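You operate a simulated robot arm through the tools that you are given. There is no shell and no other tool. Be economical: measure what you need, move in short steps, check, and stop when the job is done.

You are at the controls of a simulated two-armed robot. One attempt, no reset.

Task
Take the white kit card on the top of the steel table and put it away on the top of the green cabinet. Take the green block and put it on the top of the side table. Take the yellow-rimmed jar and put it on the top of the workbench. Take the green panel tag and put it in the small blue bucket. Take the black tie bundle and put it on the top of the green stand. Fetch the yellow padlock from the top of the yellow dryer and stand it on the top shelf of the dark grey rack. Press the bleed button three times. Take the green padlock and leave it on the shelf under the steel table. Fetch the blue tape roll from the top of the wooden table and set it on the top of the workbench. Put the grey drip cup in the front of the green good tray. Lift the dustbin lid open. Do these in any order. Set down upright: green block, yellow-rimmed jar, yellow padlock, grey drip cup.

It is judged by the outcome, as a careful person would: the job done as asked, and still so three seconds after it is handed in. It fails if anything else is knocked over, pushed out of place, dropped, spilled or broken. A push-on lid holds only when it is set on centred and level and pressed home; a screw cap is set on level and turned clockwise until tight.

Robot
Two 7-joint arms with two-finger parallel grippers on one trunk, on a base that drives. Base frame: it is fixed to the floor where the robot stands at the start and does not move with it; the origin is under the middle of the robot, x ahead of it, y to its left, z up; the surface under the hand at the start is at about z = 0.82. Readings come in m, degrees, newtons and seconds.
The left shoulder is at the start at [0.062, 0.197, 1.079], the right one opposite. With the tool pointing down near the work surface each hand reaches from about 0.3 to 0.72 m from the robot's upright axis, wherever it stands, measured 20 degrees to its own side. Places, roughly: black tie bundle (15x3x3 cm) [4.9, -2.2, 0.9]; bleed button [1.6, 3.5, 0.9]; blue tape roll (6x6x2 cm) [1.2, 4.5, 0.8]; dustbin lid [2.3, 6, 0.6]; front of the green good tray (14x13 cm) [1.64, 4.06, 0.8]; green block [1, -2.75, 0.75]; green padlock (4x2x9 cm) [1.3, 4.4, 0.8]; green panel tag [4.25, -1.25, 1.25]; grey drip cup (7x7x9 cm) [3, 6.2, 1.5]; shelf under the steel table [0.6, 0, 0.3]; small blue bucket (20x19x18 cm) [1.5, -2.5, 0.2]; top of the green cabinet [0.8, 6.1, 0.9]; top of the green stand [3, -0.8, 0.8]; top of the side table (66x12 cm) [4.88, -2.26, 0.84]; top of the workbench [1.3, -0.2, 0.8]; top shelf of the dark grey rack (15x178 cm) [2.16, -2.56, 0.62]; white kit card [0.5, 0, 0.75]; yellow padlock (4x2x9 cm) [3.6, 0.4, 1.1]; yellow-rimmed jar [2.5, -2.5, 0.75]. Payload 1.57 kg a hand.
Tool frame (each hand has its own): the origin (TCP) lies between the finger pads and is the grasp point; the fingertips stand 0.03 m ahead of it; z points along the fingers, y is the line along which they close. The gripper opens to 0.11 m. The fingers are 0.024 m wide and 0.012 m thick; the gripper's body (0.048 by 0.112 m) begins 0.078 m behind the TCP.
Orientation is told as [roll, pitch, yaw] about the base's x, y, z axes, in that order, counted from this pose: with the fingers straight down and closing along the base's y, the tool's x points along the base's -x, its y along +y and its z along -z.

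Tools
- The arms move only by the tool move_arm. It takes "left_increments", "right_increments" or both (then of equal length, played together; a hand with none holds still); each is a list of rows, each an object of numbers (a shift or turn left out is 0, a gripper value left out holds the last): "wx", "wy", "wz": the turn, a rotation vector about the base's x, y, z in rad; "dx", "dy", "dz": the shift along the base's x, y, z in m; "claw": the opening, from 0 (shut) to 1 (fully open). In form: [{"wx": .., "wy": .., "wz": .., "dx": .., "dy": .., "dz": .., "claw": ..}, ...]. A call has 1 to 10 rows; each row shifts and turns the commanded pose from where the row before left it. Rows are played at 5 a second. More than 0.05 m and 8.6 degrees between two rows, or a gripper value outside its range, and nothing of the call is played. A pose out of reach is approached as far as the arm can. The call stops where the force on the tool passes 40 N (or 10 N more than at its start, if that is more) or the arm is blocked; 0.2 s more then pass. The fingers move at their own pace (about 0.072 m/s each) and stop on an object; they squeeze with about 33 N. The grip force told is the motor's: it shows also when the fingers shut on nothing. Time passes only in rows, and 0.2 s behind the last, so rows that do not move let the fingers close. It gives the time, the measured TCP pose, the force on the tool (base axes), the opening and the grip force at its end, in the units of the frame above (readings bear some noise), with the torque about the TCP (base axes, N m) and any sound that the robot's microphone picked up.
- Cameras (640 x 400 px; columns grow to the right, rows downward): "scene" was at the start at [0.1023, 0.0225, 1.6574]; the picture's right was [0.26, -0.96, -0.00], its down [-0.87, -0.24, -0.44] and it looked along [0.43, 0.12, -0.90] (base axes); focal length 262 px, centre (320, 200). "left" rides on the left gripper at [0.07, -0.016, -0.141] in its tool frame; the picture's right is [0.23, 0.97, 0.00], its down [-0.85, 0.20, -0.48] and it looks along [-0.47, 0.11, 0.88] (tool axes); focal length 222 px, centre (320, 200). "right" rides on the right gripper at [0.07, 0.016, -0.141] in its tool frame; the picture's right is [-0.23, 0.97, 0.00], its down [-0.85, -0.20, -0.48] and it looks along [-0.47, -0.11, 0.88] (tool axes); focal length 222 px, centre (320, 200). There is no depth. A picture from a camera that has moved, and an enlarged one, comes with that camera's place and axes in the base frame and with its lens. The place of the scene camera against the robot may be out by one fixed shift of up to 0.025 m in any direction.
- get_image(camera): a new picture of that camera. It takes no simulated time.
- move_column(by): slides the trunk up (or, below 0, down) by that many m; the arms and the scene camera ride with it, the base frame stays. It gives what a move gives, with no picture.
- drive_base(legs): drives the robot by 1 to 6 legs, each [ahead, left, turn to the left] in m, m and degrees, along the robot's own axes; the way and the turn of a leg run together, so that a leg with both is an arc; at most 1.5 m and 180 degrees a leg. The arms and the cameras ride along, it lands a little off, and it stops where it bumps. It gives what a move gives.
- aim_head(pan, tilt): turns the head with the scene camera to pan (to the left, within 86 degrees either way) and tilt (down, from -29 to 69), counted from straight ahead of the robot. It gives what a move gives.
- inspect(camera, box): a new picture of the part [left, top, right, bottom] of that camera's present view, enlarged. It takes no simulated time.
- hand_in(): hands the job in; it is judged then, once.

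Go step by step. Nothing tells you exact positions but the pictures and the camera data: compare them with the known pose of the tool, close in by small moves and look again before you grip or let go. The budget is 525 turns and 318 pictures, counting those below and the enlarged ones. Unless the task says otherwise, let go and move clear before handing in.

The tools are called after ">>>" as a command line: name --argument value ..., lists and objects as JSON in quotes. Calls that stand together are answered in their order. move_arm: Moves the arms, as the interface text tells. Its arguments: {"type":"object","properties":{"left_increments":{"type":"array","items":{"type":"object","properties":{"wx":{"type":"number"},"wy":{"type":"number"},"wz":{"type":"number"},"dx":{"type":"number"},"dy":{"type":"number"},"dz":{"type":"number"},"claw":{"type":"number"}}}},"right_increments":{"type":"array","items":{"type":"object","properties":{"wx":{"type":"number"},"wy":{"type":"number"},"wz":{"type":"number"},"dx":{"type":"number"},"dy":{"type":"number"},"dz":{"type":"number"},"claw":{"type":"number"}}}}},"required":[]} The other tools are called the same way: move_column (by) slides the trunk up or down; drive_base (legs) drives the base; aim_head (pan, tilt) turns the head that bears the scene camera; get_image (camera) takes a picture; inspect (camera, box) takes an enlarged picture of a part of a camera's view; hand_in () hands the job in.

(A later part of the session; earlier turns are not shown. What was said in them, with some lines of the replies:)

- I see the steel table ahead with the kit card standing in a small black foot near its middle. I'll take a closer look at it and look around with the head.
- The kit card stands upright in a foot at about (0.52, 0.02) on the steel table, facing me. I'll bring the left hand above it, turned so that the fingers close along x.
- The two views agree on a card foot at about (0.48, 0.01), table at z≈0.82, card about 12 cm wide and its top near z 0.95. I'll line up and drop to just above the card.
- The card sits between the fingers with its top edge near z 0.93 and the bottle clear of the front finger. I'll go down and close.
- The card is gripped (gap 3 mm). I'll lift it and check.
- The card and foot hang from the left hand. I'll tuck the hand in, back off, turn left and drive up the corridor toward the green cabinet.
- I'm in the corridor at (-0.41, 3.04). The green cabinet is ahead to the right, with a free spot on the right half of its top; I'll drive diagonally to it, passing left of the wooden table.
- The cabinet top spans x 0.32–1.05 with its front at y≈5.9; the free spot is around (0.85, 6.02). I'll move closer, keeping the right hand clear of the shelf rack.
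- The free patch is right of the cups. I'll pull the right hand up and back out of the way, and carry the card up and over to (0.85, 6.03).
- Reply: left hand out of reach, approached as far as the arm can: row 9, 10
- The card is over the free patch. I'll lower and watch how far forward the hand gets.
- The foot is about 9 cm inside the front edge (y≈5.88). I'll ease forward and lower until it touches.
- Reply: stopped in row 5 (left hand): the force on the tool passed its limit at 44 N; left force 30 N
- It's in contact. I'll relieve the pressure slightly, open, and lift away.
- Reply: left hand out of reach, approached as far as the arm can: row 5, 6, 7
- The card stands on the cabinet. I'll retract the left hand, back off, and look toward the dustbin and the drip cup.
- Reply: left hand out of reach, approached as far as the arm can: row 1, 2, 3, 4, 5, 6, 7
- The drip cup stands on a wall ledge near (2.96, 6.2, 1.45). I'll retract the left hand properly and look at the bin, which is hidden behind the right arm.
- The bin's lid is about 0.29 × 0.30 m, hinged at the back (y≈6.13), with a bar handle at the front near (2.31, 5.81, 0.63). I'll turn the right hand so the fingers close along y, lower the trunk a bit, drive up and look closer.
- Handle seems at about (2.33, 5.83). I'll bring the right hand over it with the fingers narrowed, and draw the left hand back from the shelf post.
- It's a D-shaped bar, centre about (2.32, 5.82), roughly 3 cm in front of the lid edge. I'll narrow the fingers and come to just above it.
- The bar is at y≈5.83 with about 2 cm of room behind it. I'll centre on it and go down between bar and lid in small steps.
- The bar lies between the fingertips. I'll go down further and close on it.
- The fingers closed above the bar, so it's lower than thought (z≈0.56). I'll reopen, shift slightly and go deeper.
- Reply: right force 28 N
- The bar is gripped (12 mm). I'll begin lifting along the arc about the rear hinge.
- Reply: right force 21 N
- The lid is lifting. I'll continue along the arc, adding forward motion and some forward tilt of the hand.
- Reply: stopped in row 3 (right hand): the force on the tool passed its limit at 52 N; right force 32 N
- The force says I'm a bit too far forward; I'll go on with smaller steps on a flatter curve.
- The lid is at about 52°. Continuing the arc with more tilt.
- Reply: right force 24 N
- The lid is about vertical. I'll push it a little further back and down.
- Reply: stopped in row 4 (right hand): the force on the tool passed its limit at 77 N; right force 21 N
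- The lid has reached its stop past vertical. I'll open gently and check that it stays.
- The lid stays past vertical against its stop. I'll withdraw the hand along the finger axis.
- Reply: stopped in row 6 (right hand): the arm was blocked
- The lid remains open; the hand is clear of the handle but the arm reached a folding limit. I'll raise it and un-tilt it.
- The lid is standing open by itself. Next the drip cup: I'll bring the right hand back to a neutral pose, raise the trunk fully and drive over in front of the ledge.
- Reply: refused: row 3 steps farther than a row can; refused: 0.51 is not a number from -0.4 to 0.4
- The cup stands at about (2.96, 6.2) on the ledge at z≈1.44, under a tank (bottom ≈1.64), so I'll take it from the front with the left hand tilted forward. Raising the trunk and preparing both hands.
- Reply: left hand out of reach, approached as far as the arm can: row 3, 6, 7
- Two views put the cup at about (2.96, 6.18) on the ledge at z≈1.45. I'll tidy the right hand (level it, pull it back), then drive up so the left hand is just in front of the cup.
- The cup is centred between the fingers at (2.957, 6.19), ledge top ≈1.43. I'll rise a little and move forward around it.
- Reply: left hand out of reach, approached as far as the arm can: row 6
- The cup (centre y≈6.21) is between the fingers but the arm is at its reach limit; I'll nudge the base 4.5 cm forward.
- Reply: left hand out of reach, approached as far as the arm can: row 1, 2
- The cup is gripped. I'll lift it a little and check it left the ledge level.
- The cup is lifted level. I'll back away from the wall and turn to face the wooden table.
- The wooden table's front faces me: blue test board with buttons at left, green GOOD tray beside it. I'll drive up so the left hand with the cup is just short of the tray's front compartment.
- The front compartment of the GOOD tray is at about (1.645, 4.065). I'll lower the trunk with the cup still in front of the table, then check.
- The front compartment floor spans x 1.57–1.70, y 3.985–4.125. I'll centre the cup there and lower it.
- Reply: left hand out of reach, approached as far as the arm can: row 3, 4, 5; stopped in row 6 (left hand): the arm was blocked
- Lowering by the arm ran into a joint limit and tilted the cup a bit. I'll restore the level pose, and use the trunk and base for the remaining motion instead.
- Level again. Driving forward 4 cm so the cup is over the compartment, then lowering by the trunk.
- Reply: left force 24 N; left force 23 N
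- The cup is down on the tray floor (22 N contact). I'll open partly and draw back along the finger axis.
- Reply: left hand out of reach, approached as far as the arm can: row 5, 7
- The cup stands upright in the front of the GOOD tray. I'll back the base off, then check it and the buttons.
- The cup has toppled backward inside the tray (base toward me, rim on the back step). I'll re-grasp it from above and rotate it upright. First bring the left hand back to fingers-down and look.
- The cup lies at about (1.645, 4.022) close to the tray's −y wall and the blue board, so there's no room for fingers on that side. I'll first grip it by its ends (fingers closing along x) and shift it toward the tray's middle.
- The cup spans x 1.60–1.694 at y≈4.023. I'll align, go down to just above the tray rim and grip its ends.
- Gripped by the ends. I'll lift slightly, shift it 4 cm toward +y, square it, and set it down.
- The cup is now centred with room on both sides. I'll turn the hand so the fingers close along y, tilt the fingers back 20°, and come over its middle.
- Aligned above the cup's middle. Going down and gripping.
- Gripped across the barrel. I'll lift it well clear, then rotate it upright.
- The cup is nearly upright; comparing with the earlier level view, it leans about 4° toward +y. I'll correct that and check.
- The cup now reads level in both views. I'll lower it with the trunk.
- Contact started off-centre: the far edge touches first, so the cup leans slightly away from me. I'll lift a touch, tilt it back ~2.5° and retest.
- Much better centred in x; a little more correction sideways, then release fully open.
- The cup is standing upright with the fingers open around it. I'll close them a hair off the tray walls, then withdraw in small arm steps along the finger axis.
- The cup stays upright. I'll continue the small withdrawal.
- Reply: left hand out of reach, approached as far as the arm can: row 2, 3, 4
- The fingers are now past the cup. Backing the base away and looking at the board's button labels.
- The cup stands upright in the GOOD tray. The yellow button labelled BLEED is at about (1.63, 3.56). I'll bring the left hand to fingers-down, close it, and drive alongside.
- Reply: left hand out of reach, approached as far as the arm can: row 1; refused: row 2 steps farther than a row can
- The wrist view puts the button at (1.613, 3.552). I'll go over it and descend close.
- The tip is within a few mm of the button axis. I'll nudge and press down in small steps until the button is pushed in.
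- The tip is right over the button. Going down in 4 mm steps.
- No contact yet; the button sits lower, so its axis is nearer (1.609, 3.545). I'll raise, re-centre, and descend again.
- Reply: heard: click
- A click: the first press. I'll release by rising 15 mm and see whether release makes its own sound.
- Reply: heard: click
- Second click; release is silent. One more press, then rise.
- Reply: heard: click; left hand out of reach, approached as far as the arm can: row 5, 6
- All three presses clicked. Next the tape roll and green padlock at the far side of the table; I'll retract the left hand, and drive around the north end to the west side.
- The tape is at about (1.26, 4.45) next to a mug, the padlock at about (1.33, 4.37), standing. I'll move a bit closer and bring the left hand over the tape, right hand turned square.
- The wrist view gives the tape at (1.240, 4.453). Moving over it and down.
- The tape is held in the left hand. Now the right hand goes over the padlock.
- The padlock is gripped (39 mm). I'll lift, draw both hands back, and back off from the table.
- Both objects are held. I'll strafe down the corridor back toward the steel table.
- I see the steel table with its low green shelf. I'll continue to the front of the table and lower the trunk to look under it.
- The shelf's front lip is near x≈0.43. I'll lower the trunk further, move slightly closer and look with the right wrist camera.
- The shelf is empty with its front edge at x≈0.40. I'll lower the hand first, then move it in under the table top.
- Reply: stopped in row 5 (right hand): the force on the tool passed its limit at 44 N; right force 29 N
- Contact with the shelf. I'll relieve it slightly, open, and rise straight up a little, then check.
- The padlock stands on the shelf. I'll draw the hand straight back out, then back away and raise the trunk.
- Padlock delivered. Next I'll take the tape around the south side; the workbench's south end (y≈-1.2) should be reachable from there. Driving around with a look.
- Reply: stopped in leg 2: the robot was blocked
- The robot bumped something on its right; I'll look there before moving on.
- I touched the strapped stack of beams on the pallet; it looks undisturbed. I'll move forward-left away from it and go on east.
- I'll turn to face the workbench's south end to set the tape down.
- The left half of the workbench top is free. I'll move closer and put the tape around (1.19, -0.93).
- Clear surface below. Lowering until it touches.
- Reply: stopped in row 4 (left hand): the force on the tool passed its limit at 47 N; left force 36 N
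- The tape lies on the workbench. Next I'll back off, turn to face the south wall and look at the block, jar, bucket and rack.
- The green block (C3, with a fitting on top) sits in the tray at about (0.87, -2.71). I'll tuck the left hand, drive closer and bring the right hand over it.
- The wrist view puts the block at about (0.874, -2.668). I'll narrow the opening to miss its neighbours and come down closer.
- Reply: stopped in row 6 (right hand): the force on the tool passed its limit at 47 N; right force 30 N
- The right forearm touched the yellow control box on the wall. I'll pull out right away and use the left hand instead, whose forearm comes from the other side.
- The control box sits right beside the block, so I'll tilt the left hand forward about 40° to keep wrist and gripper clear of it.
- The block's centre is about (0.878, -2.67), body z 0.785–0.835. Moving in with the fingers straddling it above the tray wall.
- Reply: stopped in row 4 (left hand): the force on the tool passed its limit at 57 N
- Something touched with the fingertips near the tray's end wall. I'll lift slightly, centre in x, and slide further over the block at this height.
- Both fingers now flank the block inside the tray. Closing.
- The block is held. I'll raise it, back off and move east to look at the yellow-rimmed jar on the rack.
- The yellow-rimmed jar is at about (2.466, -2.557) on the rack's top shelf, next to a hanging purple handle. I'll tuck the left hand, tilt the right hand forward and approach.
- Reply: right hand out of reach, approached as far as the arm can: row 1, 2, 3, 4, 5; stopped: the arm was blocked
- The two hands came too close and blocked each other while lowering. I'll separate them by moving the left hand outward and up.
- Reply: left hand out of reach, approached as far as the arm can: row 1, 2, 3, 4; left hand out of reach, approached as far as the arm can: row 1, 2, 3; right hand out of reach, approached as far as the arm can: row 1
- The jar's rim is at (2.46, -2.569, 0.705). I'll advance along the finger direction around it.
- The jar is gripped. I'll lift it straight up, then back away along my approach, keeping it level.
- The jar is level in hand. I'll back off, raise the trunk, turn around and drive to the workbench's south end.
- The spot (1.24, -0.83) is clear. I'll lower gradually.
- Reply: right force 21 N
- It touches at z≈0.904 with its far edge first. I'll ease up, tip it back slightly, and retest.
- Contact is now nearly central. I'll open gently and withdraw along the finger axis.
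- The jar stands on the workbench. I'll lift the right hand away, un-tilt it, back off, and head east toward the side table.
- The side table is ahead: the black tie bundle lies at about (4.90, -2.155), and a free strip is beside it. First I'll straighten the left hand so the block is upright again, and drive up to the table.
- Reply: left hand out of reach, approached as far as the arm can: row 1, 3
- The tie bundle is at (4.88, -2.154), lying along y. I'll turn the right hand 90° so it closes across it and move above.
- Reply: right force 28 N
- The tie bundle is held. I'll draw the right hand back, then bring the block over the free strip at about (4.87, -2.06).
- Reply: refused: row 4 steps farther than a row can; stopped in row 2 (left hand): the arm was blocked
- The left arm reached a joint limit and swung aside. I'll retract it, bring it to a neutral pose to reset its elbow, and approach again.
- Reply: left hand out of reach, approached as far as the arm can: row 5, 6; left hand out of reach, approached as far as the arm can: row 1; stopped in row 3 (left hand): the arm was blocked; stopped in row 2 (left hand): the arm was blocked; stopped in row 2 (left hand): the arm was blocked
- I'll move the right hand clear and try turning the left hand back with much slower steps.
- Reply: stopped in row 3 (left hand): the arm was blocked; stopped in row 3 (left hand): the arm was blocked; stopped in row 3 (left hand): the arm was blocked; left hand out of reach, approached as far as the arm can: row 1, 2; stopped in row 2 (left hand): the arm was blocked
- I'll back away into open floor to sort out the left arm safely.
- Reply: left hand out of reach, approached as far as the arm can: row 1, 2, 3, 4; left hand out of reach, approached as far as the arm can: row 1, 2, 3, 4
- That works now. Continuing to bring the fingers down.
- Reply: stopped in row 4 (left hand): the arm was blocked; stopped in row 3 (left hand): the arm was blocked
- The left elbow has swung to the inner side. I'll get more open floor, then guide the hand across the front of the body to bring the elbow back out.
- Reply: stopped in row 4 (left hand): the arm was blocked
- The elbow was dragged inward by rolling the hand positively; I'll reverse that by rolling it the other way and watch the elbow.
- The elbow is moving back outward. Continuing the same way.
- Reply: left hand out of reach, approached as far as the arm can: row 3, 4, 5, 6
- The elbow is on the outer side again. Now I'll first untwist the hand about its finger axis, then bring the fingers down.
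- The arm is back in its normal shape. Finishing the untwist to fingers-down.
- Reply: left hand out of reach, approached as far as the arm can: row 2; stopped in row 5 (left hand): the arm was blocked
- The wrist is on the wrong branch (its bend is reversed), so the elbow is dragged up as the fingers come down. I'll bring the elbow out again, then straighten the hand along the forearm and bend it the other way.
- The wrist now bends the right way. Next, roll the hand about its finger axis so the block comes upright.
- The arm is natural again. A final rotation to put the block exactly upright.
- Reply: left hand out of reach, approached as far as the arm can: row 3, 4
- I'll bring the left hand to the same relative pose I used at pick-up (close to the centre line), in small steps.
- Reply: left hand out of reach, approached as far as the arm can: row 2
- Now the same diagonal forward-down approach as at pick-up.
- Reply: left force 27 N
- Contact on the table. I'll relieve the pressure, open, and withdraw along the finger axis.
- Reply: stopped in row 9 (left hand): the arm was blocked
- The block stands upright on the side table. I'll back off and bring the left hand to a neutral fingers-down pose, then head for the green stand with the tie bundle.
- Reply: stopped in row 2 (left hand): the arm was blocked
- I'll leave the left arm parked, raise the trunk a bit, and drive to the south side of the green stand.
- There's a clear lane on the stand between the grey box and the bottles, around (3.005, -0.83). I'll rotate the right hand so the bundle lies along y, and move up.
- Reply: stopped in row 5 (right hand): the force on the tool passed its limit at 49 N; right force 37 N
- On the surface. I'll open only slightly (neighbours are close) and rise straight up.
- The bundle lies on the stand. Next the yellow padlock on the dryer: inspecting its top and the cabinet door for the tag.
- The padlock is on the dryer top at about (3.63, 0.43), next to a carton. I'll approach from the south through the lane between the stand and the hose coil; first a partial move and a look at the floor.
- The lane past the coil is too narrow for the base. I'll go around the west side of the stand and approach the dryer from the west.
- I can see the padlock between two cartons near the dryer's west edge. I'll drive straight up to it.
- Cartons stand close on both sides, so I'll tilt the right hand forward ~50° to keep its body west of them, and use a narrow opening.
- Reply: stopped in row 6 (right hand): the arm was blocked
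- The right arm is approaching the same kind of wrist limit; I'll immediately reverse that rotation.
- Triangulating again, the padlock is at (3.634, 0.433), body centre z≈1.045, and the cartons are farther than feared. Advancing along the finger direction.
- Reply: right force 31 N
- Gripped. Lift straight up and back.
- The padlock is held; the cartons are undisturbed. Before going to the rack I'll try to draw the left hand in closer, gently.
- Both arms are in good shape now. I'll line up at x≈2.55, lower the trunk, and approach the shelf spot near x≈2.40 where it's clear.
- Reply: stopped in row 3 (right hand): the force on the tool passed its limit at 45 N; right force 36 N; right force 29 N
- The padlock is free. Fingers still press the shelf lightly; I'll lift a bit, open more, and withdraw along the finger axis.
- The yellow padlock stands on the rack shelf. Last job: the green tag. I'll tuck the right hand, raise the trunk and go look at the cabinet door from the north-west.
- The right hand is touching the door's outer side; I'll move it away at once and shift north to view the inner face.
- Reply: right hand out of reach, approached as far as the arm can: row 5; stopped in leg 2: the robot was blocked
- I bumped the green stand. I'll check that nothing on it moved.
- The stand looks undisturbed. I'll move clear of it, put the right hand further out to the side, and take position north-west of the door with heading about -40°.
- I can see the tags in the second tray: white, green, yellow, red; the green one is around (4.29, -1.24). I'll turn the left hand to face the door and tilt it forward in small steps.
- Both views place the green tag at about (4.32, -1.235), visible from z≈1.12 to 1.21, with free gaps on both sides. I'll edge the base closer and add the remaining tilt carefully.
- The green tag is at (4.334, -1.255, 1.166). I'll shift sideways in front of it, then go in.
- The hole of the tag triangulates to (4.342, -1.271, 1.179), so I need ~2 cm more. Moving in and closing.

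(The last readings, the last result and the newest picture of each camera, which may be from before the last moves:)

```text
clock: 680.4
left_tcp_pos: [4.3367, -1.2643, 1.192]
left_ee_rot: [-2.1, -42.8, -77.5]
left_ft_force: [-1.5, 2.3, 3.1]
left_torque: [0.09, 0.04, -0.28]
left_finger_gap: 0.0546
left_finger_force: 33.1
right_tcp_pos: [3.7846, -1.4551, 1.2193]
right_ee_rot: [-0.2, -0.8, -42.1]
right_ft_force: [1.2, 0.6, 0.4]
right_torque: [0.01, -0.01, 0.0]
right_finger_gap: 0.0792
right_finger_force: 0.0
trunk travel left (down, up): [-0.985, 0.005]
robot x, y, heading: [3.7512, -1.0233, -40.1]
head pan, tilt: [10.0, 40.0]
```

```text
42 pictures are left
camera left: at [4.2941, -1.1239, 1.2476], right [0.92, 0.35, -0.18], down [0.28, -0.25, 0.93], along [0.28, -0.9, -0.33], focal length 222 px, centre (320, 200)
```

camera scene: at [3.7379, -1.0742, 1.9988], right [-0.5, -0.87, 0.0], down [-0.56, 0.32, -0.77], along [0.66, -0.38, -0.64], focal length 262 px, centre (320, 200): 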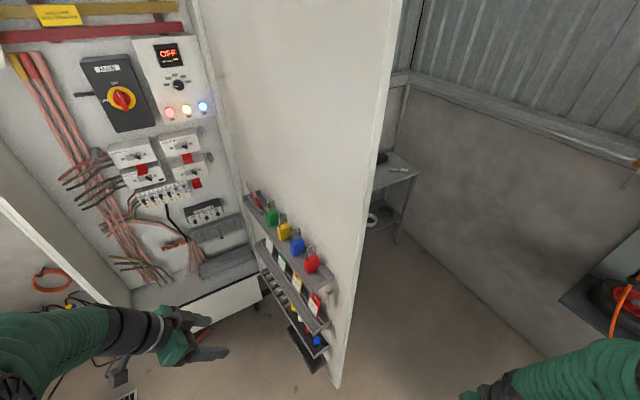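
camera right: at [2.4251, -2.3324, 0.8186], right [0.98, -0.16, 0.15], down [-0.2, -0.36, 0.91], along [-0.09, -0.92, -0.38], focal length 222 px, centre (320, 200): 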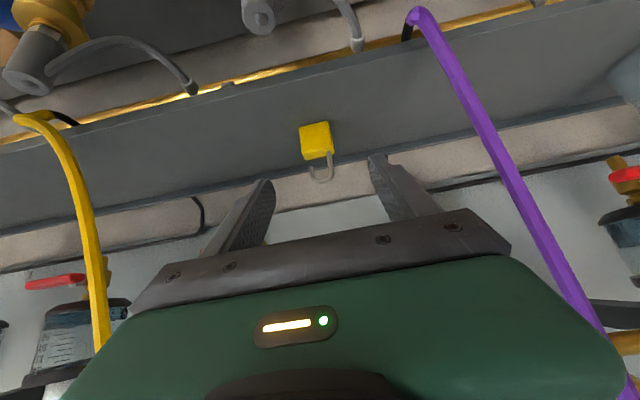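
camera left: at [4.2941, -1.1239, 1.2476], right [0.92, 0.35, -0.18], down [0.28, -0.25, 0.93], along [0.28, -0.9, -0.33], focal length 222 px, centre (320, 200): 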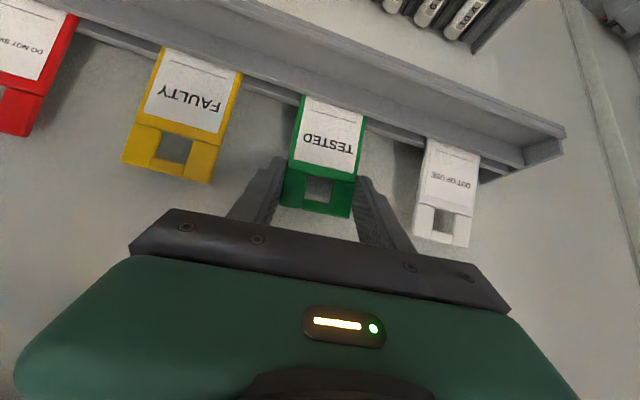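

The tag is gripped. Lifting it straight up out of the tray, then away from the door.

>>> move_arm --left_increments '[{"dz": 0.015}, {"dz": 0.02}, {"dz": 0.02}, {"dz": 0.015}]'

>>> get_image --camera "left"

```text
clock: 681.4
left_tcp_pos: [4.3363, -1.26, 1.2503]
left_ee_rot: [-2.6, -42.0, -77.1]
left_ft_force: [2.8, 4.9, -3.1]
left_torque: [-0.61, 0.22, -0.15]
left_finger_gap: 0.0548
left_finger_force: 32.4
right_tcp_pos: [3.7872, -1.4531, 1.219]
right_ee_rot: [-0.5, -0.8, -42.1]
right_ft_force: [-0.3, -1.0, 0.5]
right_torque: [0.0, 0.0, -0.01]
right_finger_gap: 0.0791
right_finger_force: 0.2
trunk travel left (down, up): [-0.985, 0.005]
robot x, y, heading: [3.7535, -1.0213, -40.0]
head pan, tilt: [10.0, 40.0]
stopped in row 4 (left hand): the force on the tool passed its limit at 50 N (the readings are from after the stop); the commanded pose is now the measured one
```

```text
41 pictures are left
camera left: at [4.2937, -1.1191, 1.3089], right [0.92, 0.35, -0.18], down [0.29, -0.26, 0.92], along [0.28, -0.9, -0.34], focal length 222 px, centre (320, 200)
```

left: 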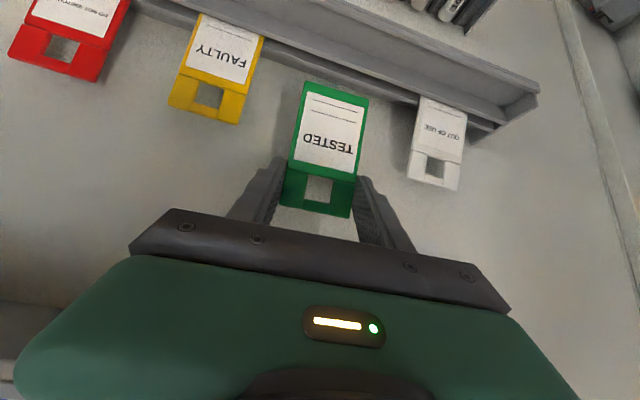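

It is almost out; something is touching above. I'll ease it toward me in tiny steps and watch the force.

>>> move_arm --left_increments '[{"dy": 0.006, "dx": -0.001}, {"dy": 0.006, "dx": -0.001}]'

>>> get_image --camera "left"

```text
clock: 682.0
left_tcp_pos: [4.3302, -1.252, 1.2533]
left_ee_rot: [-2.5, -42.1, -77.4]
left_ft_force: [-0.3, -0.1, -1.6]
left_torque: [-0.01, -0.03, -0.01]
left_finger_gap: 0.0546
left_finger_force: 32.5
right_tcp_pos: [3.7842, -1.4548, 1.2193]
right_ee_rot: [-0.3, -0.9, -42.1]
right_ft_force: [-0.4, 0.4, -0.7]
right_torque: [-0.01, 0.0, -0.01]
right_finger_gap: 0.0794
right_finger_force: 0.0
trunk travel left (down, up): [-0.985, 0.005]
robot x, y, heading: [3.7537, -1.0225, -40.0]
head pan, tilt: [10.0, 40.0]
```

```text
40 pictures are left
camera left: at [4.2875, -1.1114, 1.3103], right [0.92, 0.35, -0.18], down [0.28, -0.26, 0.92], along [0.28, -0.9, -0.34], focal length 222 px, centre (320, 200)
```

left: 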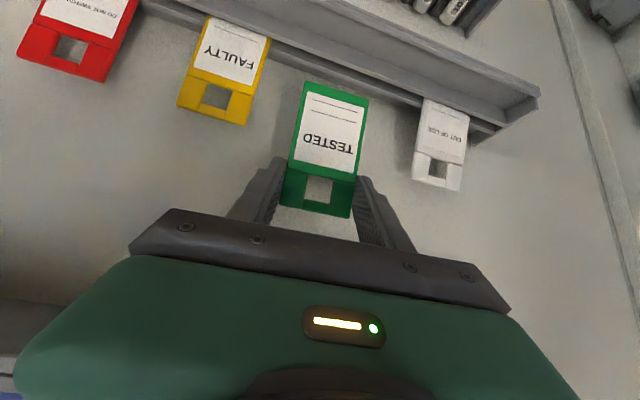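

No force: the tag is free. Pulling it away from the door.

>>> move_arm --left_increments '[{"dy": 0.012}, {"dy": 0.02}, {"dy": 0.03}, {"dy": 0.04}, {"dy": 0.04}]'

>>> get_image --camera "left"

```text
clock: 683.2
left_tcp_pos: [4.3307, -1.1037, 1.2518]
left_ee_rot: [-2.4, -42.2, -77.3]
left_ft_force: [0.5, -0.6, 0.3]
left_torque: [-0.04, -0.03, 0.04]
left_finger_gap: 0.0549
left_finger_force: 32.6
right_tcp_pos: [3.7833, -1.4511, 1.2196]
right_ee_rot: [-0.4, -1.0, -42.1]
right_ft_force: [0.3, -0.7, -0.4]
right_torque: [-0.01, 0.02, -0.04]
right_finger_gap: 0.0791
right_finger_force: 0.0
trunk travel left (down, up): [-0.985, 0.005]
robot x, y, heading: [3.7509, -1.0238, -39.7]
head pan, tilt: [10.0, 40.0]
```

```text
39 pictures are left
camera left: at [4.289, -0.9631, 1.309], right [0.92, 0.35, -0.18], down [0.28, -0.26, 0.92], along [0.28, -0.9, -0.34], focal length 222 px, centre (320, 200)
```

left: 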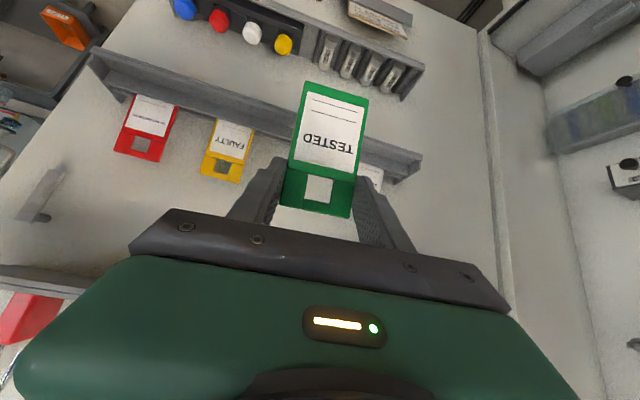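

The green tag is out and the others are in place. I'll retract, turn away from the door, and back out the way I came.

>>> move_arm --left_increments '[{"dx": -0.035, "dy": 0.012}, {"dx": -0.035, "dy": 0.012}, {"dx": -0.035, "dy": 0.012}, {"dx": -0.03, "dy": 0.01}]'

>>> drive_base --legs '[[-0.1, -0.075, 0], [0, 0, 40], [-0.13, 0, 0], [0, -0.5, 0]]'

>>> aim_head --pan 0 --tilt 40

>>> get_image --camera "scene"

```text
clock: 684.2
left_tcp_pos: [4.1954, -1.0617, 1.2495]
left_ee_rot: [-2.4, -42.2, -77.3]
left_ft_force: [0.5, 0.3, -0.7]
left_torque: [-0.01, 0.03, -0.03]
left_finger_gap: 0.055
left_finger_force: 33.1
right_tcp_pos: [3.7841, -1.4547, 1.2186]
right_ee_rot: [-0.3, -0.9, -42.1]
right_ft_force: [-0.3, 0.4, -0.7]
right_torque: [-0.01, -0.02, -0.03]
right_finger_gap: 0.079
right_finger_force: 0.1
trunk travel left (down, up): [-0.985, 0.005]
robot x, y, heading: [3.7538, -1.0198, -40.1]
head pan, tilt: [10.0, 40.0]
```

```text
clock: 690.8
left_tcp_pos: [3.8623, -1.2505, 1.2509]
left_ee_rot: [-2.4, -42.1, -36.1]
left_ft_force: [0.5, 0.8, -0.7]
left_torque: [0.01, -0.01, 0.04]
left_finger_gap: 0.055
left_finger_force: 33.1
right_tcp_pos: [3.8118, -1.8167, 1.2194]
right_ee_rot: [-0.2, -1.0, -0.8]
right_ft_force: [0.9, 0.5, 0.1]
right_torque: [0.02, 0.01, 0.02]
right_finger_gap: 0.0792
right_finger_force: 0.1
trunk travel left (down, up): [-0.985, 0.005]
robot x, y, heading: [3.5047, -1.5171, 1.4]
head pan, tilt: [10.0, 40.0]
```

```text
clock: 691.5
left_tcp_pos: [3.8638, -1.2543, 1.25]
left_ee_rot: [-2.3, -41.9, -36.2]
left_ft_force: [-0.3, -0.8, -0.6]
left_torque: [0.0, -0.01, -0.02]
left_finger_gap: 0.0549
left_finger_force: 33.4
right_tcp_pos: [3.8119, -1.8209, 1.2174]
right_ee_rot: [-0.2, -0.9, -0.8]
right_ft_force: [-0.5, -0.9, 0.5]
right_torque: [-0.02, 0.04, -0.01]
right_finger_gap: 0.0792
right_finger_force: 0.0
trunk travel left (down, up): [-0.985, 0.005]
robot x, y, heading: [3.5021, -1.5121, 1.2]
head pan, tilt: [0.0, 40.0]
```

```text
38 pictures are left
camera scene: at [3.631, -1.5101, 1.9988], right [0.02, -1.0, 0.0], down [-0.64, -0.01, -0.77], along [0.77, 0.02, -0.64], focal length 262 px, centre (320, 200)
```

scene: 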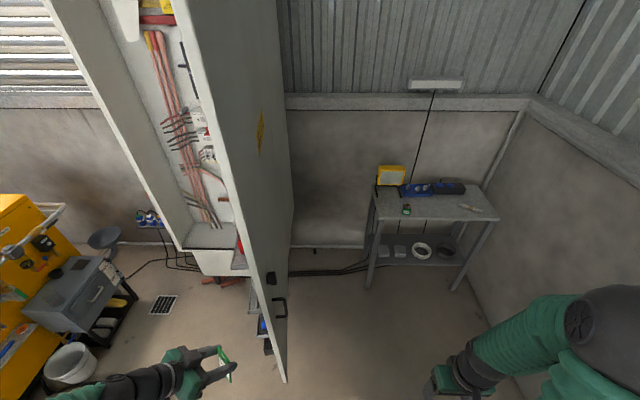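

>>> drive_base --legs '[[-1.0, -0.1, -1.2], [-1.05, 0, 0], [0, 0, -90]]'

>>> get_image --camera "scene"

```text
clock: 705.7
left_tcp_pos: [1.6745, -1.9667, 1.25]
left_ee_rot: [-2.5, -42.1, -125.5]
left_ft_force: [0.5, 0.0, 0.2]
left_torque: [0.02, 0.02, -0.02]
left_finger_gap: 0.0548
left_finger_force: 33.1
right_tcp_pos: [1.1078, -1.9214, 1.2192]
right_ee_rot: [-0.4, -0.9, -90.3]
right_ft_force: [0.2, 0.4, -0.1]
right_torque: [0.01, 0.0, 0.01]
right_finger_gap: 0.0789
right_finger_force: 0.0
trunk travel left (down, up): [-0.985, 0.005]
robot x, y, heading: [1.4037, -1.6088, -88.4]
head pan, tilt: [0.0, 40.0]
```

```text
37 pictures are left
camera scene: at [1.4216, -1.7213, 1.9988], right [-1.0, -0.03, 0.0], down [-0.02, 0.64, -0.77], along [0.02, -0.76, -0.64], focal length 262 px, centre (320, 200)
```

scene: 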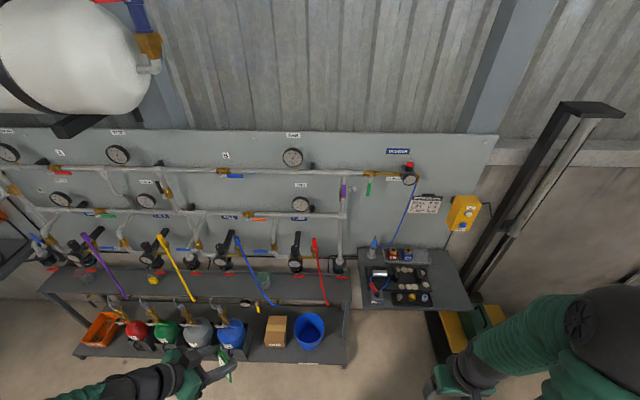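

The bucket's rim is around (1.509, -2.47), in front of the top shelf. I'll square the left hand, lower the trunk, and approach.

>>> move_arm --left_increments '[{"wz": 0.1, "dx": -0.02}, {"wz": 0.1, "dx": -0.02}, {"wz": 0.1, "dx": -0.02}, {"wz": 0.1, "dx": -0.02}, {"wz": 0.1, "dx": -0.02}, {"wz": 0.1, "dx": -0.02}]'

>>> move_column --by -0.4

>>> move_column --by -0.26

>>> get_image --camera "left"

>>> get_image --camera "scene"

```text
clock: 707.1
left_tcp_pos: [1.5995, -2.0554, 1.2153]
left_ee_rot: [-2.4, -42.0, -91.1]
left_ft_force: [-0.4, -0.2, 0.0]
left_torque: [-0.01, 0.0, 0.0]
left_finger_gap: 0.0547
left_finger_force: 32.4
left hand out of reach, approached as far as the arm can: row 1, 2, 3, 4, 5, 6
right_tcp_pos: [1.1058, -1.9223, 1.2187]
right_ee_rot: [-0.3, -0.8, -90.3]
right_ft_force: [0.0, -0.3, 0.1]
right_torque: [0.01, -0.01, -0.01]
right_finger_gap: 0.0793
right_finger_force: 0.1
trunk travel left (down, up): [-0.985, 0.005]
robot x, y, heading: [1.4063, -1.6094, -88.5]
head pan, tilt: [0.0, 40.0]
```

```text
clock: 711.0
left_tcp_pos: [1.6009, -2.0545, 0.8151]
left_ee_rot: [-2.4, -42.1, -91.3]
left_ft_force: [-0.8, -0.7, -0.8]
left_torque: [0.02, 0.0, 0.0]
left_finger_gap: 0.055
left_finger_force: 33.2
right_tcp_pos: [1.1068, -1.9214, 0.8193]
right_ee_rot: [-0.5, -0.9, -90.3]
right_ft_force: [0.0, 0.5, -0.1]
right_torque: [-0.02, 0.01, -0.01]
right_finger_gap: 0.0787
right_finger_force: 0.0
trunk travel left (down, up): [-0.585, 0.405]
robot x, y, heading: [1.4047, -1.6063, -88.1]
head pan, tilt: [0.0, 40.0]
```

```text
clock: 713.6
left_tcp_pos: [1.6009, -2.0534, 0.5546]
left_ee_rot: [-2.4, -42.2, -91.2]
left_ft_force: [-0.2, -0.7, -1.1]
left_torque: [-0.02, -0.02, 0.0]
left_finger_gap: 0.0548
left_finger_force: 33.2
right_tcp_pos: [1.1057, -1.9205, 0.5596]
right_ee_rot: [-0.4, -1.0, -90.3]
right_ft_force: [0.0, 0.6, -0.1]
right_torque: [-0.03, 0.03, -0.01]
right_finger_gap: 0.0795
right_finger_force: 0.1
trunk travel left (down, up): [-0.325, 0.665]
robot x, y, heading: [1.4042, -1.6103, -88.3]
head pan, tilt: [0.0, 40.0]
```

```text
36 pictures are left
camera left: at [1.5932, -1.9081, 0.6132], right [0.98, 0.12, -0.18], down [0.21, -0.32, 0.92], along [0.05, -0.94, -0.34], focal length 222 px, centre (320, 200)
```

left: 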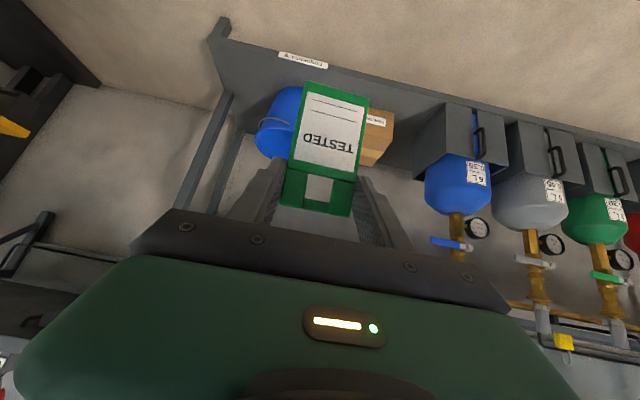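

```text
35 pictures are left
camera scene: at [1.4203, -1.7209, 1.3388], right [-1.0, -0.03, 0.0], down [-0.02, 0.64, -0.77], along [0.02, -0.76, -0.64], focal length 262 px, centre (320, 200)
```

scene: 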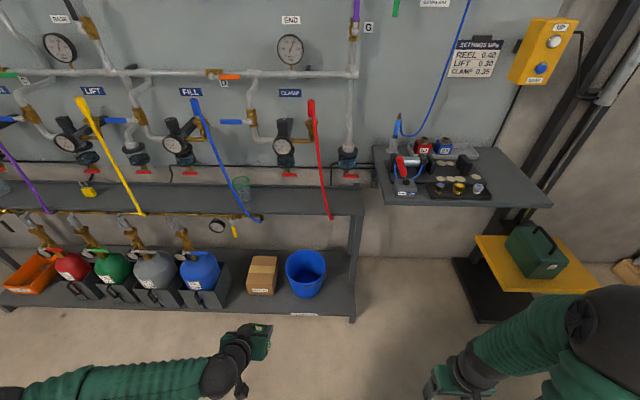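

The path to the bucket is clear. Driving closer.

>>> drive_base --legs '[[0.25, -0.07, -1.5]]'

>>> move_arm --left_increments '[{"dz": -0.03, "dy": -0.01}, {"dz": -0.03, "dy": -0.02}, {"dy": -0.03, "dz": -0.02}]'

>>> get_image --camera "left"

>>> get_image --camera "scene"

```text
clock: 715.5
left_tcp_pos: [1.526, -2.3119, 0.5538]
left_ee_rot: [-2.5, -42.0, -92.3]
left_ft_force: [0.2, -0.5, -1.3]
left_torque: [-0.04, -0.04, 0.0]
left_finger_gap: 0.0548
left_finger_force: 33.2
right_tcp_pos: [1.0348, -2.1672, 0.5587]
right_ee_rot: [-0.4, -1.0, -91.5]
right_ft_force: [0.1, -0.2, -0.3]
right_torque: [-0.04, 0.0, 0.03]
right_finger_gap: 0.0793
right_finger_force: 0.2
trunk travel left (down, up): [-0.325, 0.665]
robot x, y, heading: [1.3404, -1.859, -89.5]
head pan, tilt: [0.0, 40.0]
```

```text
clock: 716.3
left_tcp_pos: [1.5234, -2.3723, 0.4746]
left_ee_rot: [-2.4, -42.1, -92.4]
left_ft_force: [-0.1, 0.3, 0.4]
left_torque: [-0.06, 0.03, -0.05]
left_finger_gap: 0.0547
left_finger_force: 32.8
right_tcp_pos: [1.0332, -2.1651, 0.558]
right_ee_rot: [-0.3, -0.9, -91.4]
right_ft_force: [0.5, 0.2, -0.9]
right_torque: [0.02, 0.01, 0.02]
right_finger_gap: 0.0791
right_finger_force: 0.0
trunk travel left (down, up): [-0.325, 0.665]
robot x, y, heading: [1.3417, -1.8632, -89.4]
head pan, tilt: [0.0, 40.0]
```

```text
34 pictures are left
camera left: at [1.519, -2.2264, 0.5322], right [0.98, 0.1, -0.18], down [0.21, -0.33, 0.92], along [0.03, -0.94, -0.34], focal length 222 px, centre (320, 200)
```

left: 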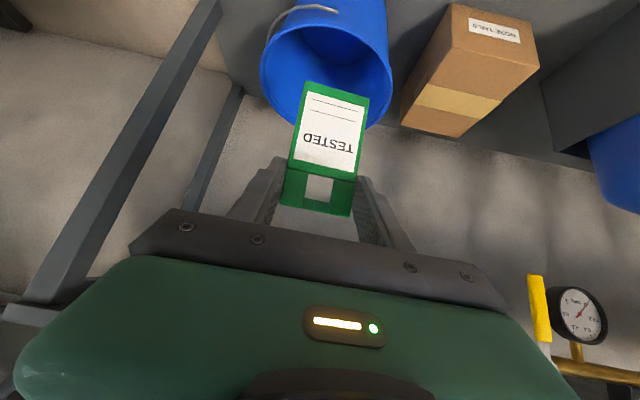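

```text
33 pictures are left
camera scene: at [1.3504, -1.9741, 1.3386], right [-1.0, -0.01, 0.0], down [-0.01, 0.64, -0.76], along [0.01, -0.76, -0.64], focal length 262 px, centre (320, 200)
```

scene: 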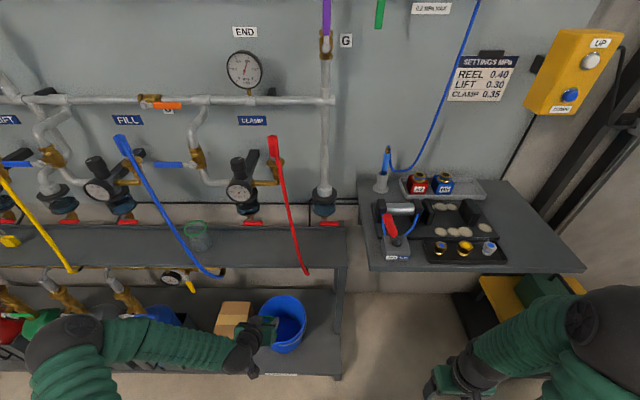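

The bucket's opening is centred near (1.50, -2.465), rim z≈0.26. I'll move the tag over it and lower it inside.

>>> move_arm --left_increments '[{"dx": -0.01, "dy": -0.037}, {"dx": -0.01, "dy": -0.036}]'

>>> move_column --by -0.1

>>> get_image --camera "left"

>>> inspect --camera "scene" --box '[190, 230, 380, 390]'

```text
clock: 716.9
left_tcp_pos: [1.4999, -2.4461, 0.4744]
left_ee_rot: [-2.3, -42.1, -92.4]
left_ft_force: [-0.6, 0.4, -0.7]
left_torque: [0.0, -0.04, 0.02]
left_finger_gap: 0.0548
left_finger_force: 33.6
right_tcp_pos: [1.0327, -2.1658, 0.5582]
right_ee_rot: [-0.2, -1.0, -91.4]
right_ft_force: [-0.3, 0.3, 0.3]
right_torque: [0.04, -0.01, 0.02]
right_finger_gap: 0.079
right_finger_force: 0.0
trunk travel left (down, up): [-0.325, 0.665]
robot x, y, heading: [1.3409, -1.8612, -89.4]
head pan, tilt: [0.0, 40.0]
```

```text
clock: 718.2
left_tcp_pos: [1.5007, -2.4451, 0.3762]
left_ee_rot: [-2.3, -42.1, -92.4]
left_ft_force: [-0.3, -0.3, -0.6]
left_torque: [0.0, -0.01, 0.0]
left_finger_gap: 0.055
left_finger_force: 33.0
right_tcp_pos: [1.033, -2.1649, 0.4596]
right_ee_rot: [-0.3, -1.0, -91.5]
right_ft_force: [-0.3, -0.8, -0.3]
right_torque: [-0.03, 0.01, 0.02]
right_finger_gap: 0.0792
right_finger_force: 0.0
trunk travel left (down, up): [-0.225, 0.765]
robot x, y, heading: [1.3417, -1.8592, -89.5]
head pan, tilt: [0.0, 40.0]
```

```text
32 pictures are left
camera left: at [1.4966, -2.2985, 0.4333], right [0.98, 0.1, -0.18], down [0.21, -0.33, 0.92], along [0.03, -0.94, -0.34], focal length 222 px, centre (320, 200)
```

left: 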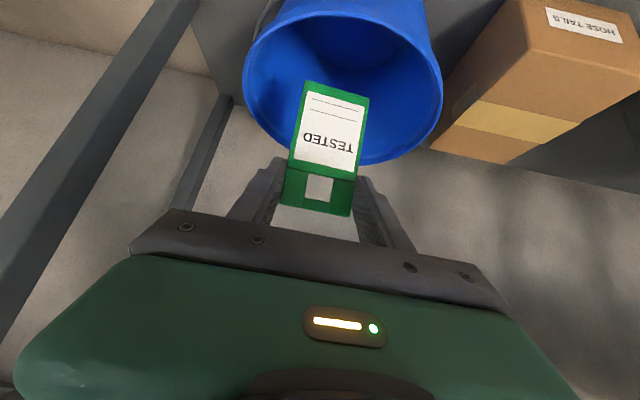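

```text
2.50 times, centred on (285, 310) of scene
camera zoom: at [1.3508, -1.9732, 1.2387], right [-1.0, -0.01, 0.0], down [-0.01, 0.64, -0.76], along [0.01, -0.76, -0.64], focal length 654 px, centre (408, -75)
```

zoom: 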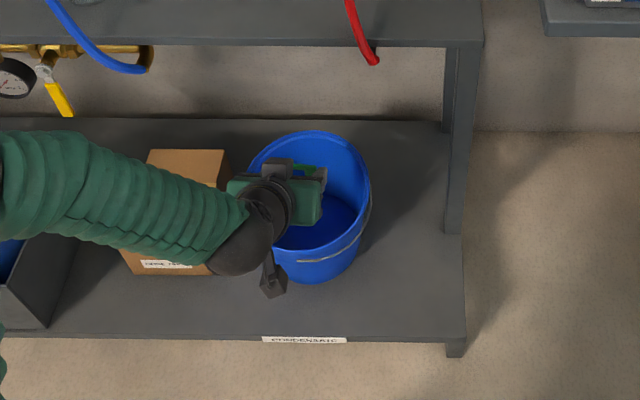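

The tag is centred over the opening. Lowering it inside the bucket.

>>> move_column --by -0.08

>>> get_image --camera "left"

```text
clock: 719.4
left_tcp_pos: [1.5012, -2.445, 0.2958]
left_ee_rot: [-2.3, -42.1, -92.4]
left_ft_force: [0.1, 0.0, -0.1]
left_torque: [0.0, 0.0, 0.02]
left_finger_gap: 0.0546
left_finger_force: 33.2
right_tcp_pos: [1.0341, -2.166, 0.3807]
right_ee_rot: [-0.4, -1.0, -91.5]
right_ft_force: [0.3, -0.4, -0.6]
right_torque: [0.02, -0.01, 0.01]
right_finger_gap: 0.079
right_finger_force: 0.1
trunk travel left (down, up): [-0.145, 0.845]
robot x, y, heading: [1.3412, -1.8661, -89.3]
head pan, tilt: [0.0, 40.0]
```

```text
30 pictures are left
camera left: at [1.4967, -2.2985, 0.3533], right [0.98, 0.1, -0.18], down [0.21, -0.33, 0.92], along [0.03, -0.94, -0.34], focal length 222 px, centre (320, 200)
```

left: 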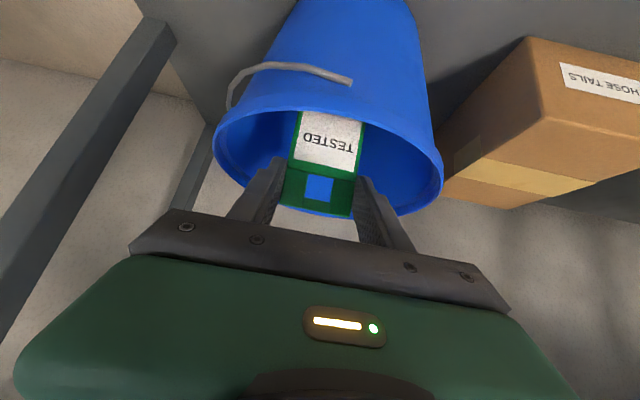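

The tag hangs well inside the bucket. Releasing, then rising straight out.

>>> move_arm --left_increments '[{"claw": 0.6}, {"claw": 0.68}, {}, {}]'

>>> move_column --by 0.2

>>> get_image --camera "left"

```text
clock: 720.4
left_tcp_pos: [1.5007, -2.4458, 0.2948]
left_ee_rot: [-2.3, -42.0, -92.4]
left_ft_force: [-0.4, -0.9, -0.3]
left_torque: [-0.01, -0.02, 0.01]
left_finger_gap: 0.0748
left_finger_force: 0.1
right_tcp_pos: [1.0326, -2.1645, 0.379]
right_ee_rot: [-0.3, -0.9, -91.5]
right_ft_force: [0.8, -0.2, 0.2]
right_torque: [-0.02, -0.02, 0.01]
right_finger_gap: 0.0792
right_finger_force: 0.1
trunk travel left (down, up): [-0.145, 0.845]
robot x, y, heading: [1.3408, -1.8641, -89.6]
head pan, tilt: [0.0, 40.0]
```

```text
clock: 722.6
left_tcp_pos: [1.4993, -2.4456, 0.4957]
left_ee_rot: [-2.2, -42.0, -92.4]
left_ft_force: [0.0, -0.5, 1.2]
left_torque: [0.01, -0.01, 0.0]
left_finger_gap: 0.0747
left_finger_force: 0.1
right_tcp_pos: [1.0335, -2.1657, 0.5774]
right_ee_rot: [-0.4, -0.8, -91.4]
right_ft_force: [0.0, -0.7, -0.2]
right_torque: [0.0, -0.02, -0.01]
right_finger_gap: 0.0791
right_finger_force: 0.1
trunk travel left (down, up): [-0.345, 0.645]
robot x, y, heading: [1.3406, -1.859, -89.4]
head pan, tilt: [0.0, 40.0]
```

```text
29 pictures are left
camera left: at [1.4966, -2.2987, 0.553], right [0.98, 0.1, -0.18], down [0.21, -0.33, 0.92], along [0.03, -0.94, -0.34], focal length 222 px, centre (320, 200)
```

left: 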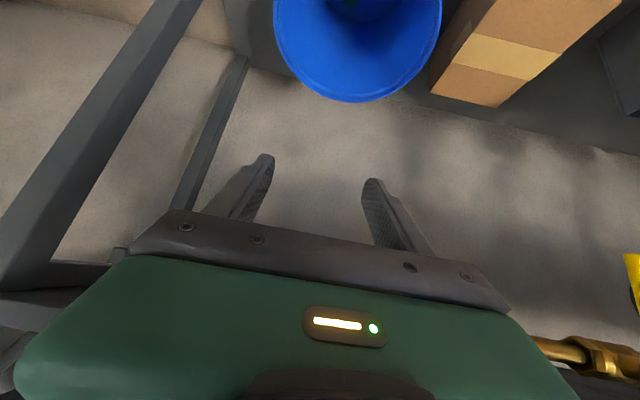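

>>> drive_base --legs '[[-0.3, 0, 0]]'

>>> move_column --by 0.4

>>> get_image --camera "scene"

```text
clock: 724.6
left_tcp_pos: [1.4987, -2.1559, 0.4966]
left_ee_rot: [-2.4, -42.2, -92.3]
left_ft_force: [0.8, 0.5, -0.5]
left_torque: [0.0, -0.01, -0.02]
left_finger_gap: 0.075
left_finger_force: 0.1
right_tcp_pos: [1.0307, -1.8761, 0.5791]
right_ee_rot: [-0.3, -1.0, -91.4]
right_ft_force: [-0.5, 0.3, -0.3]
right_torque: [-0.01, -0.03, -0.01]
right_finger_gap: 0.079
right_finger_force: 0.1
trunk travel left (down, up): [-0.345, 0.645]
robot x, y, heading: [1.3385, -1.5738, -89.4]
head pan, tilt: [0.0, 40.0]
```

```text
clock: 728.4
left_tcp_pos: [1.4978, -2.1565, 0.896]
left_ee_rot: [-2.3, -42.2, -92.3]
left_ft_force: [-0.1, -0.3, -0.6]
left_torque: [0.02, 0.01, 0.0]
left_finger_gap: 0.075
left_finger_force: 0.0
right_tcp_pos: [1.0313, -1.8775, 0.9795]
right_ee_rot: [-0.2, -1.0, -91.4]
right_ft_force: [1.0, -1.2, -0.3]
right_torque: [0.05, 0.04, 0.01]
right_finger_gap: 0.0793
right_finger_force: 0.1
trunk travel left (down, up): [-0.745, 0.245]
robot x, y, heading: [1.3369, -1.5733, -89.6]
head pan, tilt: [0.0, 40.0]
```

```text
28 pictures are left
camera scene: at [1.3482, -1.6853, 1.7586], right [-1.0, -0.01, 0.0], down [-0.01, 0.64, -0.76], along [0.01, -0.76, -0.64], focal length 262 px, centre (320, 200)
```

scene: 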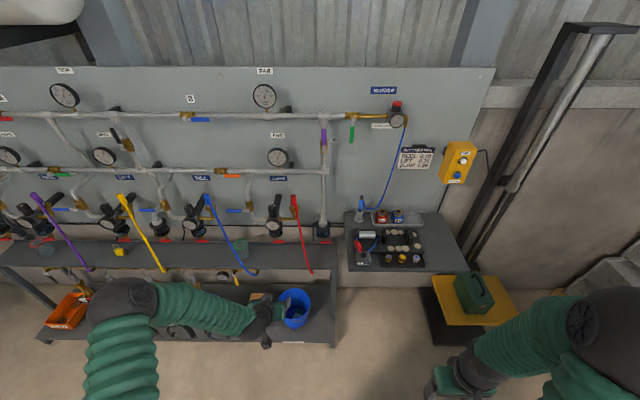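

>>> move_arm --left_increments '[{"dx": 0.04}, {"dx": 0.04}, {"dx": 0.04}]'

>>> inspect --camera "scene" --box '[90, 225, 330, 345]'

```text
clock: 729.2
left_tcp_pos: [1.6215, -2.156, 0.8941]
left_ee_rot: [-2.5, -42.3, -92.3]
left_ft_force: [-0.2, 0.1, 0.3]
left_torque: [0.0, 0.05, -0.02]
left_finger_gap: 0.0751
left_finger_force: 0.1
right_tcp_pos: [1.0318, -1.8758, 0.9801]
right_ee_rot: [-0.4, -1.0, -91.5]
right_ft_force: [0.0, 0.0, -0.5]
right_torque: [-0.01, 0.0, -0.03]
right_finger_gap: 0.0794
right_finger_force: 0.0
trunk travel left (down, up): [-0.745, 0.245]
robot x, y, heading: [1.3373, -1.5742, -89.6]
head pan, tilt: [0.0, 40.0]
```

```text
2.67 times, centred on (210, 285) of scene
camera zoom: at [1.3514, -1.6848, 1.7587], right [-1.0, -0.01, 0.0], down [-0.01, 0.64, -0.76], along [0.01, -0.76, -0.64], focal length 698 px, centre (613, -27)
```

zoom: 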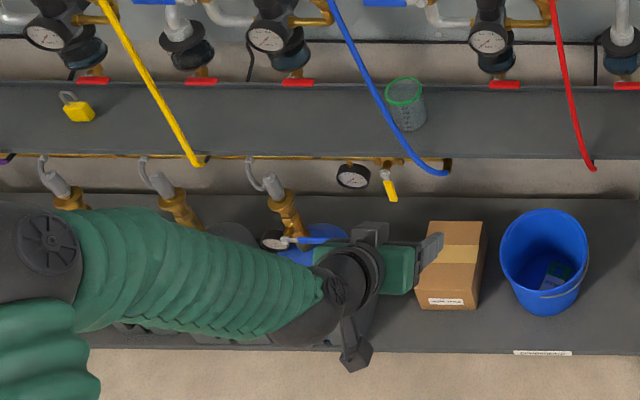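

>>> inspect --camera "scene" --box '[100, 235, 140, 265]'

```text
13.33 times, centred on (120, 250) of scene
camera zoom: at [1.3514, -1.6848, 1.7587], right [-1.0, -0.01, 0.0], down [-0.01, 0.64, -0.76], along [0.01, -0.76, -0.64], focal length 3489 px, centre (2987, -467)
```

zoom: 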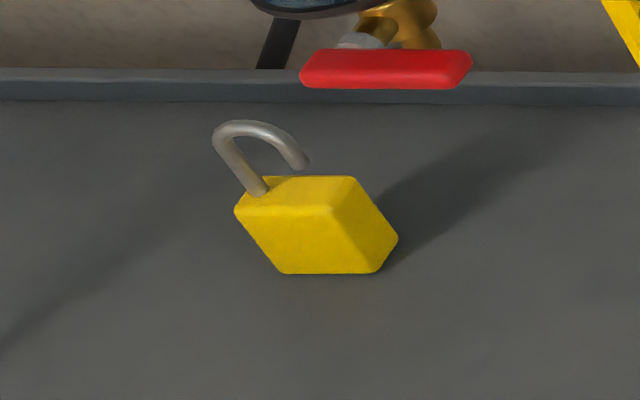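

The padlock stands upright and the tag lies in the bucket. A last check of the stand and workbench after the bump.

>>> drive_base --legs '[[0.05, 0.2, 0], [0, 0, 110]]'

>>> aim_head --pan 30 --tilt 25

>>> get_image --camera "scene"

```text
clock: 735.3
left_tcp_pos: [2.0099, -1.1762, 0.8947]
left_ee_rot: [-2.5, -42.2, 15.1]
left_ft_force: [-0.3, 0.4, -0.6]
left_torque: [0.03, -0.01, -0.01]
left_finger_gap: 0.0748
left_finger_force: 0.1
right_tcp_pos: [1.9198, -1.8218, 0.9803]
right_ee_rot: [-0.4, -1.1, 16.0]
right_ft_force: [0.8, 0.7, -0.3]
right_torque: [-0.02, -0.03, -0.01]
right_finger_gap: 0.0793
right_finger_force: 0.1
trunk travel left (down, up): [-0.745, 0.245]
robot x, y, heading: [1.5393, -1.6215, 18.2]
head pan, tilt: [0.0, 40.0]
```

```text
clock: 736.3
left_tcp_pos: [2.0107, -1.1768, 0.8947]
left_ee_rot: [-2.4, -42.2, 15.0]
left_ft_force: [0.5, -0.9, 1.3]
left_torque: [-0.04, -0.01, 0.01]
left_finger_gap: 0.0748
left_finger_force: 0.1
right_tcp_pos: [1.9199, -1.8225, 0.9799]
right_ee_rot: [-0.4, -1.0, 16.1]
right_ft_force: [-0.2, 0.6, 0.5]
right_torque: [-0.01, 0.01, 0.0]
right_finger_gap: 0.0791
right_finger_force: 0.0
trunk travel left (down, up): [-0.745, 0.245]
robot x, y, heading: [1.5436, -1.6199, 17.8]
head pan, tilt: [30.0, 25.0]
```

```text
25 pictures are left
camera scene: at [1.6422, -1.535, 1.782], right [0.74, -0.67, 0.0], down [-0.29, -0.31, -0.91], along [0.61, 0.67, -0.42], focal length 262 px, centre (320, 200)
```

scene: 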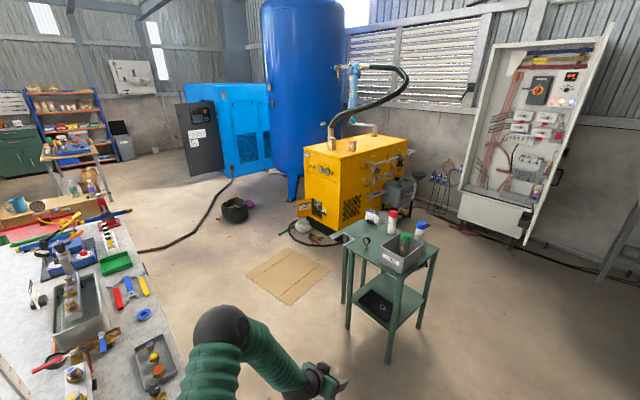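

>>> aim_head --pan 80 --tilt 30

>>> get_image --camera "scene"

```text
clock: 737.5
left_tcp_pos: [2.01, -1.1768, 0.8941]
left_ee_rot: [-2.3, -42.1, 15.1]
left_ft_force: [-0.2, -0.4, 0.3]
left_torque: [0.02, -0.02, 0.0]
left_finger_gap: 0.0747
left_finger_force: 0.1
right_tcp_pos: [1.9191, -1.8215, 0.9796]
right_ee_rot: [-0.3, -1.2, 15.9]
right_ft_force: [0.5, -0.6, -0.1]
right_torque: [0.01, 0.01, 0.03]
right_finger_gap: 0.0792
right_finger_force: 0.1
trunk travel left (down, up): [-0.745, 0.245]
robot x, y, heading: [1.5405, -1.6207, 18.0]
head pan, tilt: [80.0, 30.0]
```

```text
24 pictures are left
camera scene: at [1.568, -1.5137, 1.7741], right [0.99, 0.14, 0.0], down [0.07, -0.5, -0.87], along [-0.12, 0.86, -0.5], focal length 262 px, centre (320, 200)
```

scene: 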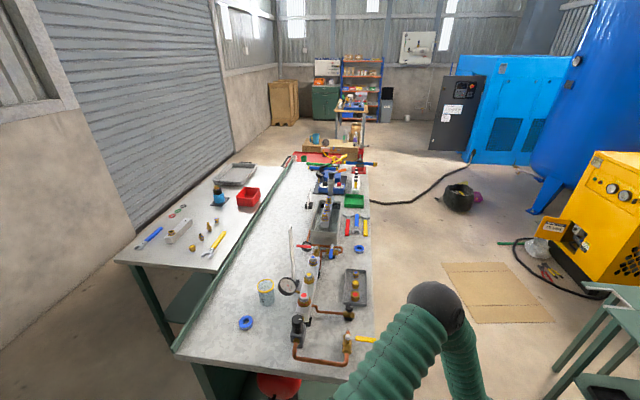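

Jar and tape are on the workbench, the padlock is under the steel table, and the other items are where they should be, with both hands empty and clear. Handing in.

>>> hand_in

```text
The job is handed in.
```

I finished all eleven tasks and handed the job in with both hands empty and clear. I didn't go back to recheck the items at the far (north) end, except for a distant view of the dustbin.

- **Drip cup:** it tipped over inside the GOOD tray on my first try. I re-gripped it and stood it upright in the front compartment; it was upright in every later view.
- **Bumps:** I touched the strapped beam stack, the green stand, the cabinet door and the yellow control box. Where I looked afterwards, nothing had moved or fallen.
- **Cardboard sheet:** I drove over the sheet on the floor by the dryer to reach the yellow padlock. It looked undisturbed.
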